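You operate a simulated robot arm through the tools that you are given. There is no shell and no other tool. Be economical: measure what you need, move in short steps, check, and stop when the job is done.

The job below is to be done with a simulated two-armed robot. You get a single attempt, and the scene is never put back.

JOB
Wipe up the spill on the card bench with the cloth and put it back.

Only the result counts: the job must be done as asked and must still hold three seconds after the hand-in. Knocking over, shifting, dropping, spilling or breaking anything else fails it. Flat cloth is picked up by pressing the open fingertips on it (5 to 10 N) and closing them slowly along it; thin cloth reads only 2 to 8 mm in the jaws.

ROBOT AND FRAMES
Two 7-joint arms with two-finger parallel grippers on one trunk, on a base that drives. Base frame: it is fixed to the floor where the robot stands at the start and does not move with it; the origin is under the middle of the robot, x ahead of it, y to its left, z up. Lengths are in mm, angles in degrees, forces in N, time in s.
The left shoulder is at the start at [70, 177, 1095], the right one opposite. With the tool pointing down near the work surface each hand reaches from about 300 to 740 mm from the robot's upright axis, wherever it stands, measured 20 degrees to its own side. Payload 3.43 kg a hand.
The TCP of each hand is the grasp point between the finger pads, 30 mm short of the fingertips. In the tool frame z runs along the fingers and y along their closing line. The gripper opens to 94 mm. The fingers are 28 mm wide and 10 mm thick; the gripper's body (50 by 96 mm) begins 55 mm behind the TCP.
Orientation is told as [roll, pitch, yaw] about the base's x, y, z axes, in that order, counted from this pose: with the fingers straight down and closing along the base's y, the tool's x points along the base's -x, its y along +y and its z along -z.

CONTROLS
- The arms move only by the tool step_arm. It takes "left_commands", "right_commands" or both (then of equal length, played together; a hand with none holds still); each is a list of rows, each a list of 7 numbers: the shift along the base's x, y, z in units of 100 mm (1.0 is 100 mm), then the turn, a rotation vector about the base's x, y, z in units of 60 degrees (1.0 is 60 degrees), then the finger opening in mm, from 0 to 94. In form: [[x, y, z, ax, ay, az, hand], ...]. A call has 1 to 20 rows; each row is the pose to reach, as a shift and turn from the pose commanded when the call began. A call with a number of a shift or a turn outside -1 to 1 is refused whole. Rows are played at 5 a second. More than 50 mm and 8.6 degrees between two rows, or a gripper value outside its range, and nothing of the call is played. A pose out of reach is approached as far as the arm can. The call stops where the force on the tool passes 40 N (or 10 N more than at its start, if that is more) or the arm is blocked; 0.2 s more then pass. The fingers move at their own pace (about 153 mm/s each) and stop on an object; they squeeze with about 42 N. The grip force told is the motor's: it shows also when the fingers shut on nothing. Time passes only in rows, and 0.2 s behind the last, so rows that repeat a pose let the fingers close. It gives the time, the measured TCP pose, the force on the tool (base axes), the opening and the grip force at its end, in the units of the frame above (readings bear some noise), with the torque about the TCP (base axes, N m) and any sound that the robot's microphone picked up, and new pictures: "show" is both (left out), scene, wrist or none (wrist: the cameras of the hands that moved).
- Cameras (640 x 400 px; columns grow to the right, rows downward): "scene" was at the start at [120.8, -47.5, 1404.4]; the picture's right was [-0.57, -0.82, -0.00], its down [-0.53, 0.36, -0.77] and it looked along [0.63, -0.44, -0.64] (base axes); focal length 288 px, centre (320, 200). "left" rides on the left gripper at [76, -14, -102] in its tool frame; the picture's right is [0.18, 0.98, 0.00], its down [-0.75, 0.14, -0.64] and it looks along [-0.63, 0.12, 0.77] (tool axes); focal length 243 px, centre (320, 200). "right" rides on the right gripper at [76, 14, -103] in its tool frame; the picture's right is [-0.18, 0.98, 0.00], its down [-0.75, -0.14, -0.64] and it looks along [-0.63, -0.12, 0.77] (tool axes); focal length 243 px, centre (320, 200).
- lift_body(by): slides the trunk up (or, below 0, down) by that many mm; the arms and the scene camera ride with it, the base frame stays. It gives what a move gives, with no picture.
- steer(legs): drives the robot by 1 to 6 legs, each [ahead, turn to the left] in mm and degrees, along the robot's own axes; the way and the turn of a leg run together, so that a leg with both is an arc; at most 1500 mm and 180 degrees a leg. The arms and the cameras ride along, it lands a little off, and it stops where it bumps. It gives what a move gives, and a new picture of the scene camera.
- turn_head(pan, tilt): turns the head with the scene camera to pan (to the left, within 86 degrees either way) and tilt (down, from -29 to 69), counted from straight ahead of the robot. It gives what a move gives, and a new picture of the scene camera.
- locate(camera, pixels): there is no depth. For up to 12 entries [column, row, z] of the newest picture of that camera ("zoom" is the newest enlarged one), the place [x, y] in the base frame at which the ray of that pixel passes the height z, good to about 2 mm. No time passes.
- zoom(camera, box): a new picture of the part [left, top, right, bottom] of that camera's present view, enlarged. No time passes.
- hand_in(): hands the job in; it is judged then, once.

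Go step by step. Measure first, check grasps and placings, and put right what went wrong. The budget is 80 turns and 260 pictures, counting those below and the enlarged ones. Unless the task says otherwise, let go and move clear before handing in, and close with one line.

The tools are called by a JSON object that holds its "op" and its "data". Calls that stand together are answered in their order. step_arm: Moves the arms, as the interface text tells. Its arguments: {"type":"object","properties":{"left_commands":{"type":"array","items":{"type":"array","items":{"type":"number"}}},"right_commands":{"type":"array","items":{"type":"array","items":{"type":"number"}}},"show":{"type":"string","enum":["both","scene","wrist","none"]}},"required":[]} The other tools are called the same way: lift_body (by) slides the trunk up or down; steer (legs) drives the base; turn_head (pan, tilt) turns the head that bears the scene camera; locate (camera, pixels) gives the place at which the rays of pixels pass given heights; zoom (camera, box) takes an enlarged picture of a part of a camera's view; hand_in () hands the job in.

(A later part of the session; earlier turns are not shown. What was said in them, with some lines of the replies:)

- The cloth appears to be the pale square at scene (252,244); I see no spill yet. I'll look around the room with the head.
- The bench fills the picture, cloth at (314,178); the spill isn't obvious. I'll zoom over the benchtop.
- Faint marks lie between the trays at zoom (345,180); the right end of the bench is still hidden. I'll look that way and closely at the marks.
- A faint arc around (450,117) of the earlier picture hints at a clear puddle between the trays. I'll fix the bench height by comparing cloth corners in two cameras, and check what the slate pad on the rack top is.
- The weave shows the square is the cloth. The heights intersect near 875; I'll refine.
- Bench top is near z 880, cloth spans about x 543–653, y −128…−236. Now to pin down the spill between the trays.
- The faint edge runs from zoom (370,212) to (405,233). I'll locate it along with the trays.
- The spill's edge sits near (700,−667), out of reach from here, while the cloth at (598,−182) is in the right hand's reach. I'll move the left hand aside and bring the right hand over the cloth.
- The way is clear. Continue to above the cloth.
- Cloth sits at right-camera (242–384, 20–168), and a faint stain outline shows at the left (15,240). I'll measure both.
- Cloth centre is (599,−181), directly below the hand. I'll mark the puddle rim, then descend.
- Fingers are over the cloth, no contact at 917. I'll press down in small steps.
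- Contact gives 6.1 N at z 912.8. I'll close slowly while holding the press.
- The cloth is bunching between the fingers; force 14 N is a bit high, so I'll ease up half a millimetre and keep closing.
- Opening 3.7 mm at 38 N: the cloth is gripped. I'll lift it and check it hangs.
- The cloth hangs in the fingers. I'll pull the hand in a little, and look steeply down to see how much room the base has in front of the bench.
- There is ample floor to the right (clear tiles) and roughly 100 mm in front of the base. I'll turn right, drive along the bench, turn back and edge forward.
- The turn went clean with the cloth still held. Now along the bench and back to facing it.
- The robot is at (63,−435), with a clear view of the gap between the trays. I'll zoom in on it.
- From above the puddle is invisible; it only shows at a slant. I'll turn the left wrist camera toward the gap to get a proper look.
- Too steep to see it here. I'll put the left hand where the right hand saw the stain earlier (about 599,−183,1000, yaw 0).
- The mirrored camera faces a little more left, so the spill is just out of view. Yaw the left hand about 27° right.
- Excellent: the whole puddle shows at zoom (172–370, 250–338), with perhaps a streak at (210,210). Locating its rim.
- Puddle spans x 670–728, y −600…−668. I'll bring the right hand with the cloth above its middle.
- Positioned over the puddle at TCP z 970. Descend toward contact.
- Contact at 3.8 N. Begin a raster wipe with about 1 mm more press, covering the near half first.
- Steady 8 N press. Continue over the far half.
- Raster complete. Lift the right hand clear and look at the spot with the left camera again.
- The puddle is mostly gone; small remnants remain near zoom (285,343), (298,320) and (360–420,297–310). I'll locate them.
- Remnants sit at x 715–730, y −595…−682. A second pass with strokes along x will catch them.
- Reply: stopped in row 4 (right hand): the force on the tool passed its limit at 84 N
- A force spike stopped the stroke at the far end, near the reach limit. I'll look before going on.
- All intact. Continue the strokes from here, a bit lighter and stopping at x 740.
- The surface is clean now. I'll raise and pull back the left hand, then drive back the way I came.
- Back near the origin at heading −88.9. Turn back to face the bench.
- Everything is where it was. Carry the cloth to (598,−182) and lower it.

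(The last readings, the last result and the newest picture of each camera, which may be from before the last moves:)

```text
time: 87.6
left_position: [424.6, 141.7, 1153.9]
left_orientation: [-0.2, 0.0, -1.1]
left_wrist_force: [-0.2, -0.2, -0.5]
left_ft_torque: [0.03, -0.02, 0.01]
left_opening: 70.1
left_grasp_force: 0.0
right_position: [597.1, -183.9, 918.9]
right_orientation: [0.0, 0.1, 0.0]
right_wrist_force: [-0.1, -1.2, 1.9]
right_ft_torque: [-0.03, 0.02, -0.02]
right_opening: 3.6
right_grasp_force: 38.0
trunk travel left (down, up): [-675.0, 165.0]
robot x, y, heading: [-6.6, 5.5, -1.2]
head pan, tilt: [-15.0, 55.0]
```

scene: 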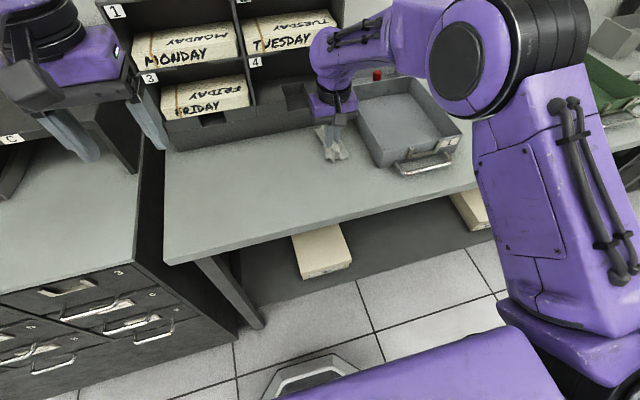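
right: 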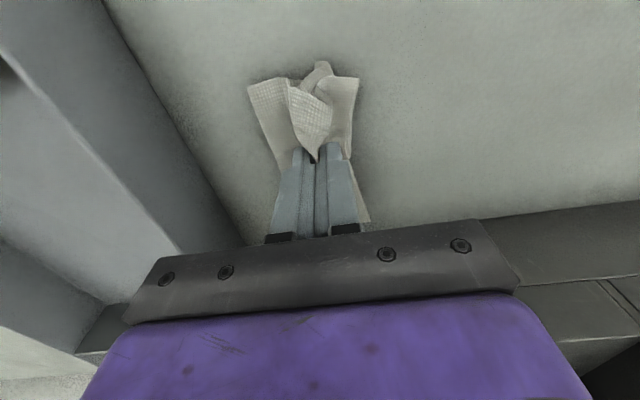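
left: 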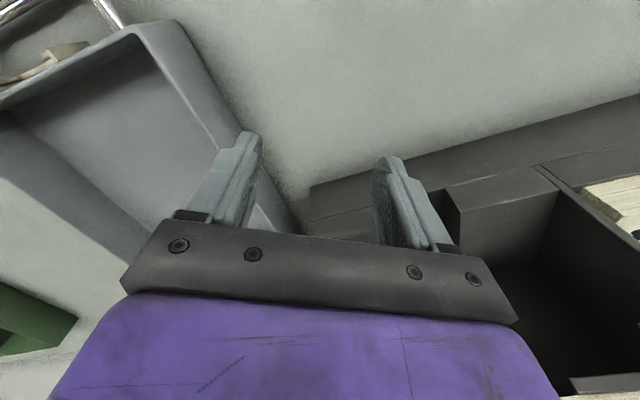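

Light contact of about 2 N. I'll press lightly and open slowly so the fingertips spread the cloth back out.

{"op": "step_arm", "data": {"right_commands": [[0, 0, -0.03, 0, 0, 0, 0], [0, 0, -0.05, 0, 0, 0, 4], [0, 0, -0.05, 0, 0, 0, 8], [0, 0, -0.05, 0, 0, 0, 13], [0, 0, -0.05, 0, 0, 0, 18], [0, 0, -0.05, 0, 0, 0, 24], [0, 0, -0.05, 0, 0, 0, 30], [0, 0, -0.05, 0, 0, 0, 36], [0, 0, -0.05, 0, 0, 0, 42], [0, 0, -0.05, 0, 0, 0, 48], [0, 0, -0.05, 0, 0, 0, 54], [0, 0, -0.05, 0, 0, 0, 60], [0, 0, -0.05, 0, 0, 0, 66], [0, 0, -0.05, 0, 0, 0, 70]], "show": "wrist"}}

```text
time: 90.6
left_position: [424.9, 143.2, 1154.8]
left_orientation: [-0.1, 0.0, -1.1]
left_wrist_force: [0.8, -0.4, -0.2]
left_ft_torque: [0.0, 0.01, -0.03]
left_opening: 69.9
left_grasp_force: 0.1
right_position: [597.8, -183.1, 914.6]
right_orientation: [0.1, 0.0, 0.0]
right_wrist_force: [-1.7, -0.7, 0.2]
right_ft_torque: [0.01, -0.03, 0.01]
right_opening: 69.9
right_grasp_force: 0.0
trunk travel left (down, up): [-675.0, 165.0]
robot x, y, heading: [-4.3, 4.7, -1.0]
head pan, tilt: [-15.0, 55.0]
```

right: 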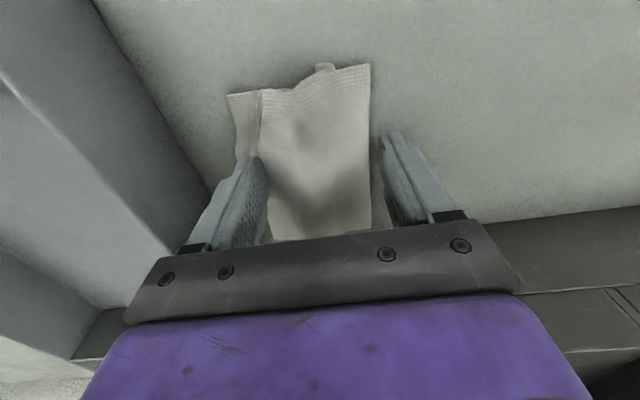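

The cloth is released and nearly flat. Lift the hand straight up and check.

{"op": "step_arm", "data": {"right_commands": [[0, 0, 0.1, 0, 0, 0, 70], [0, 0, 0.3, 0, 0, 0, 70], [0, 0, 0.6, 0, 0, 0, 70], [0, 0, 1.0, 0, 0, 0, 70]], "show": "both"}}

{"op": "zoom", "data": {"camera": "right", "box": [200, 0, 440, 180]}}

```text
time: 91.6
left_position: [423.9, 142.0, 1154.8]
left_orientation: [-0.1, -0.1, -1.1]
left_wrist_force: [-0.2, 0.0, 0.3]
left_ft_torque: [0.01, 0.0, 0.02]
left_opening: 69.8
left_grasp_force: 0.0
right_position: [596.3, -183.3, 1017.3]
right_orientation: [0.2, 0.0, 0.0]
right_wrist_force: [-1.3, 0.1, -0.1]
right_ft_torque: [0.0, 0.04, 0.01]
right_opening: 69.9
right_grasp_force: 0.0
trunk travel left (down, up): [-675.0, 165.0]
robot x, y, heading: [-7.4, 6.4, -1.0]
head pan, tilt: [-15.0, 55.0]
```

scene: 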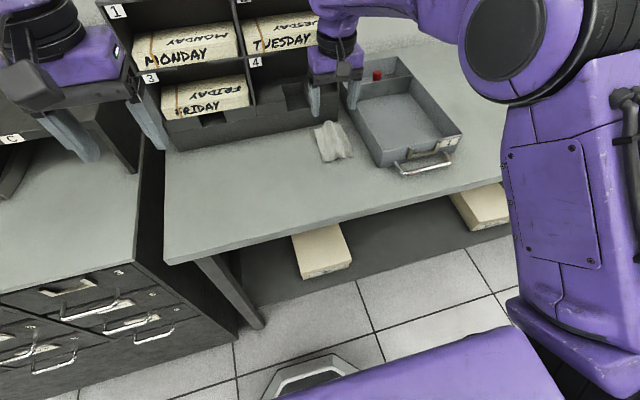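
right: 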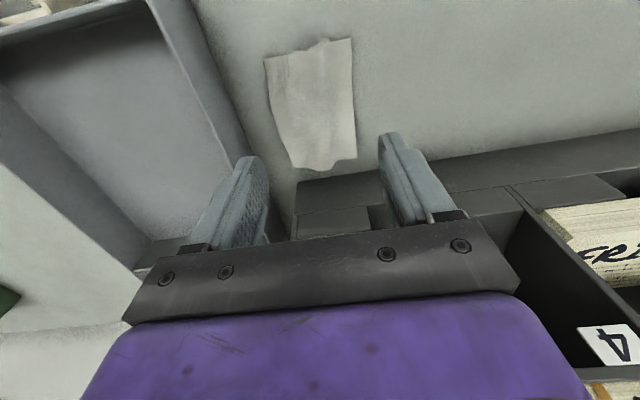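

```text
2.22 times, centred on (320, 90) of right
```

zoom: 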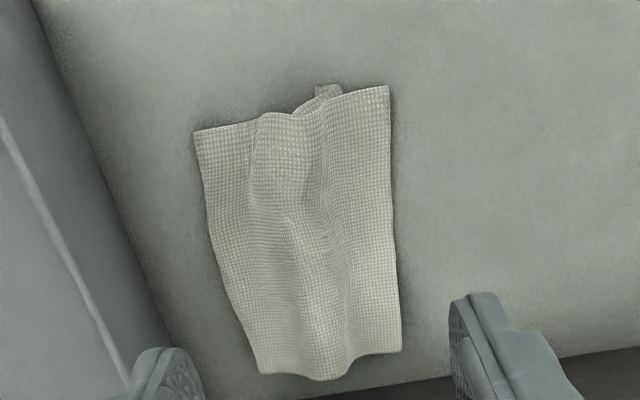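

The cloth lies slightly rumpled at its old place. I'll check its position against the original centre (599,−181).

{"op": "locate", "data": {"camera": "zoom", "pixels": [[194, 130, 880], [390, 86, 880], [402, 350, 880], [262, 374, 880], [300, 230, 880]]}}

{"op": "step_arm", "data": {"right_commands": [[-0.2, -0.2, 0.2, 0, 0, 0, 70], [-0.4, -0.4, 0.4, 0, 0, 0, 70], [-0.6, -0.6, 0.6, 0, 0, 0, 70], [-0.8, -0.8, 0.8, 0, 0, 0, 70]], "show": "scene"}}

```text
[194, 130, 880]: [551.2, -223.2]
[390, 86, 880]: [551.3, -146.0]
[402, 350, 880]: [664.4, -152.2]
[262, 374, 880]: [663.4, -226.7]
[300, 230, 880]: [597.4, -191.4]
```

```text
time: 92.6
left_position: [422.7, 141.9, 1154.3]
left_orientation: [-0.1, -0.1, -1.1]
left_wrist_force: [-0.2, -0.3, -0.1]
left_ft_torque: [0.02, 0.01, 0.01]
left_opening: 70.2
left_grasp_force: 0.1
right_position: [515.9, -263.4, 1096.5]
right_orientation: [0.2, -0.1, 0.0]
right_wrist_force: [-0.5, 0.4, 0.1]
right_ft_torque: [0.03, -0.04, 0.04]
right_opening: 70.1
right_grasp_force: 0.1
trunk travel left (down, up): [-675.0, 165.0]
robot x, y, heading: [-4.0, 5.4, -1.3]
head pan, tilt: [-15.0, 55.0]
```

scene: 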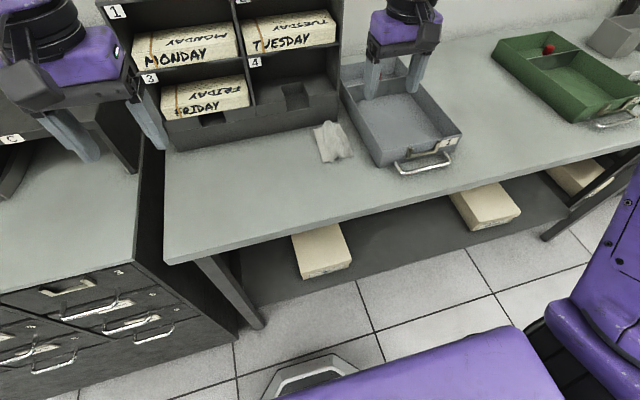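

The cloth's centre is near (607,−187), within about 10 mm of its original spot. Both hands are clear, the trays and rack look unmoved, and the spill area looked clean, so I'll hand in.

{"op": "hand_in", "data": {}}

```text
The job is handed in.
```

I wiped up the spill on the card bench and put the cloth back within about 10 mm of its original spot. It lies slightly rumpled rather than flat. The close-up after the second pass showed the bench clean, and the trays and card rack looked unmoved.
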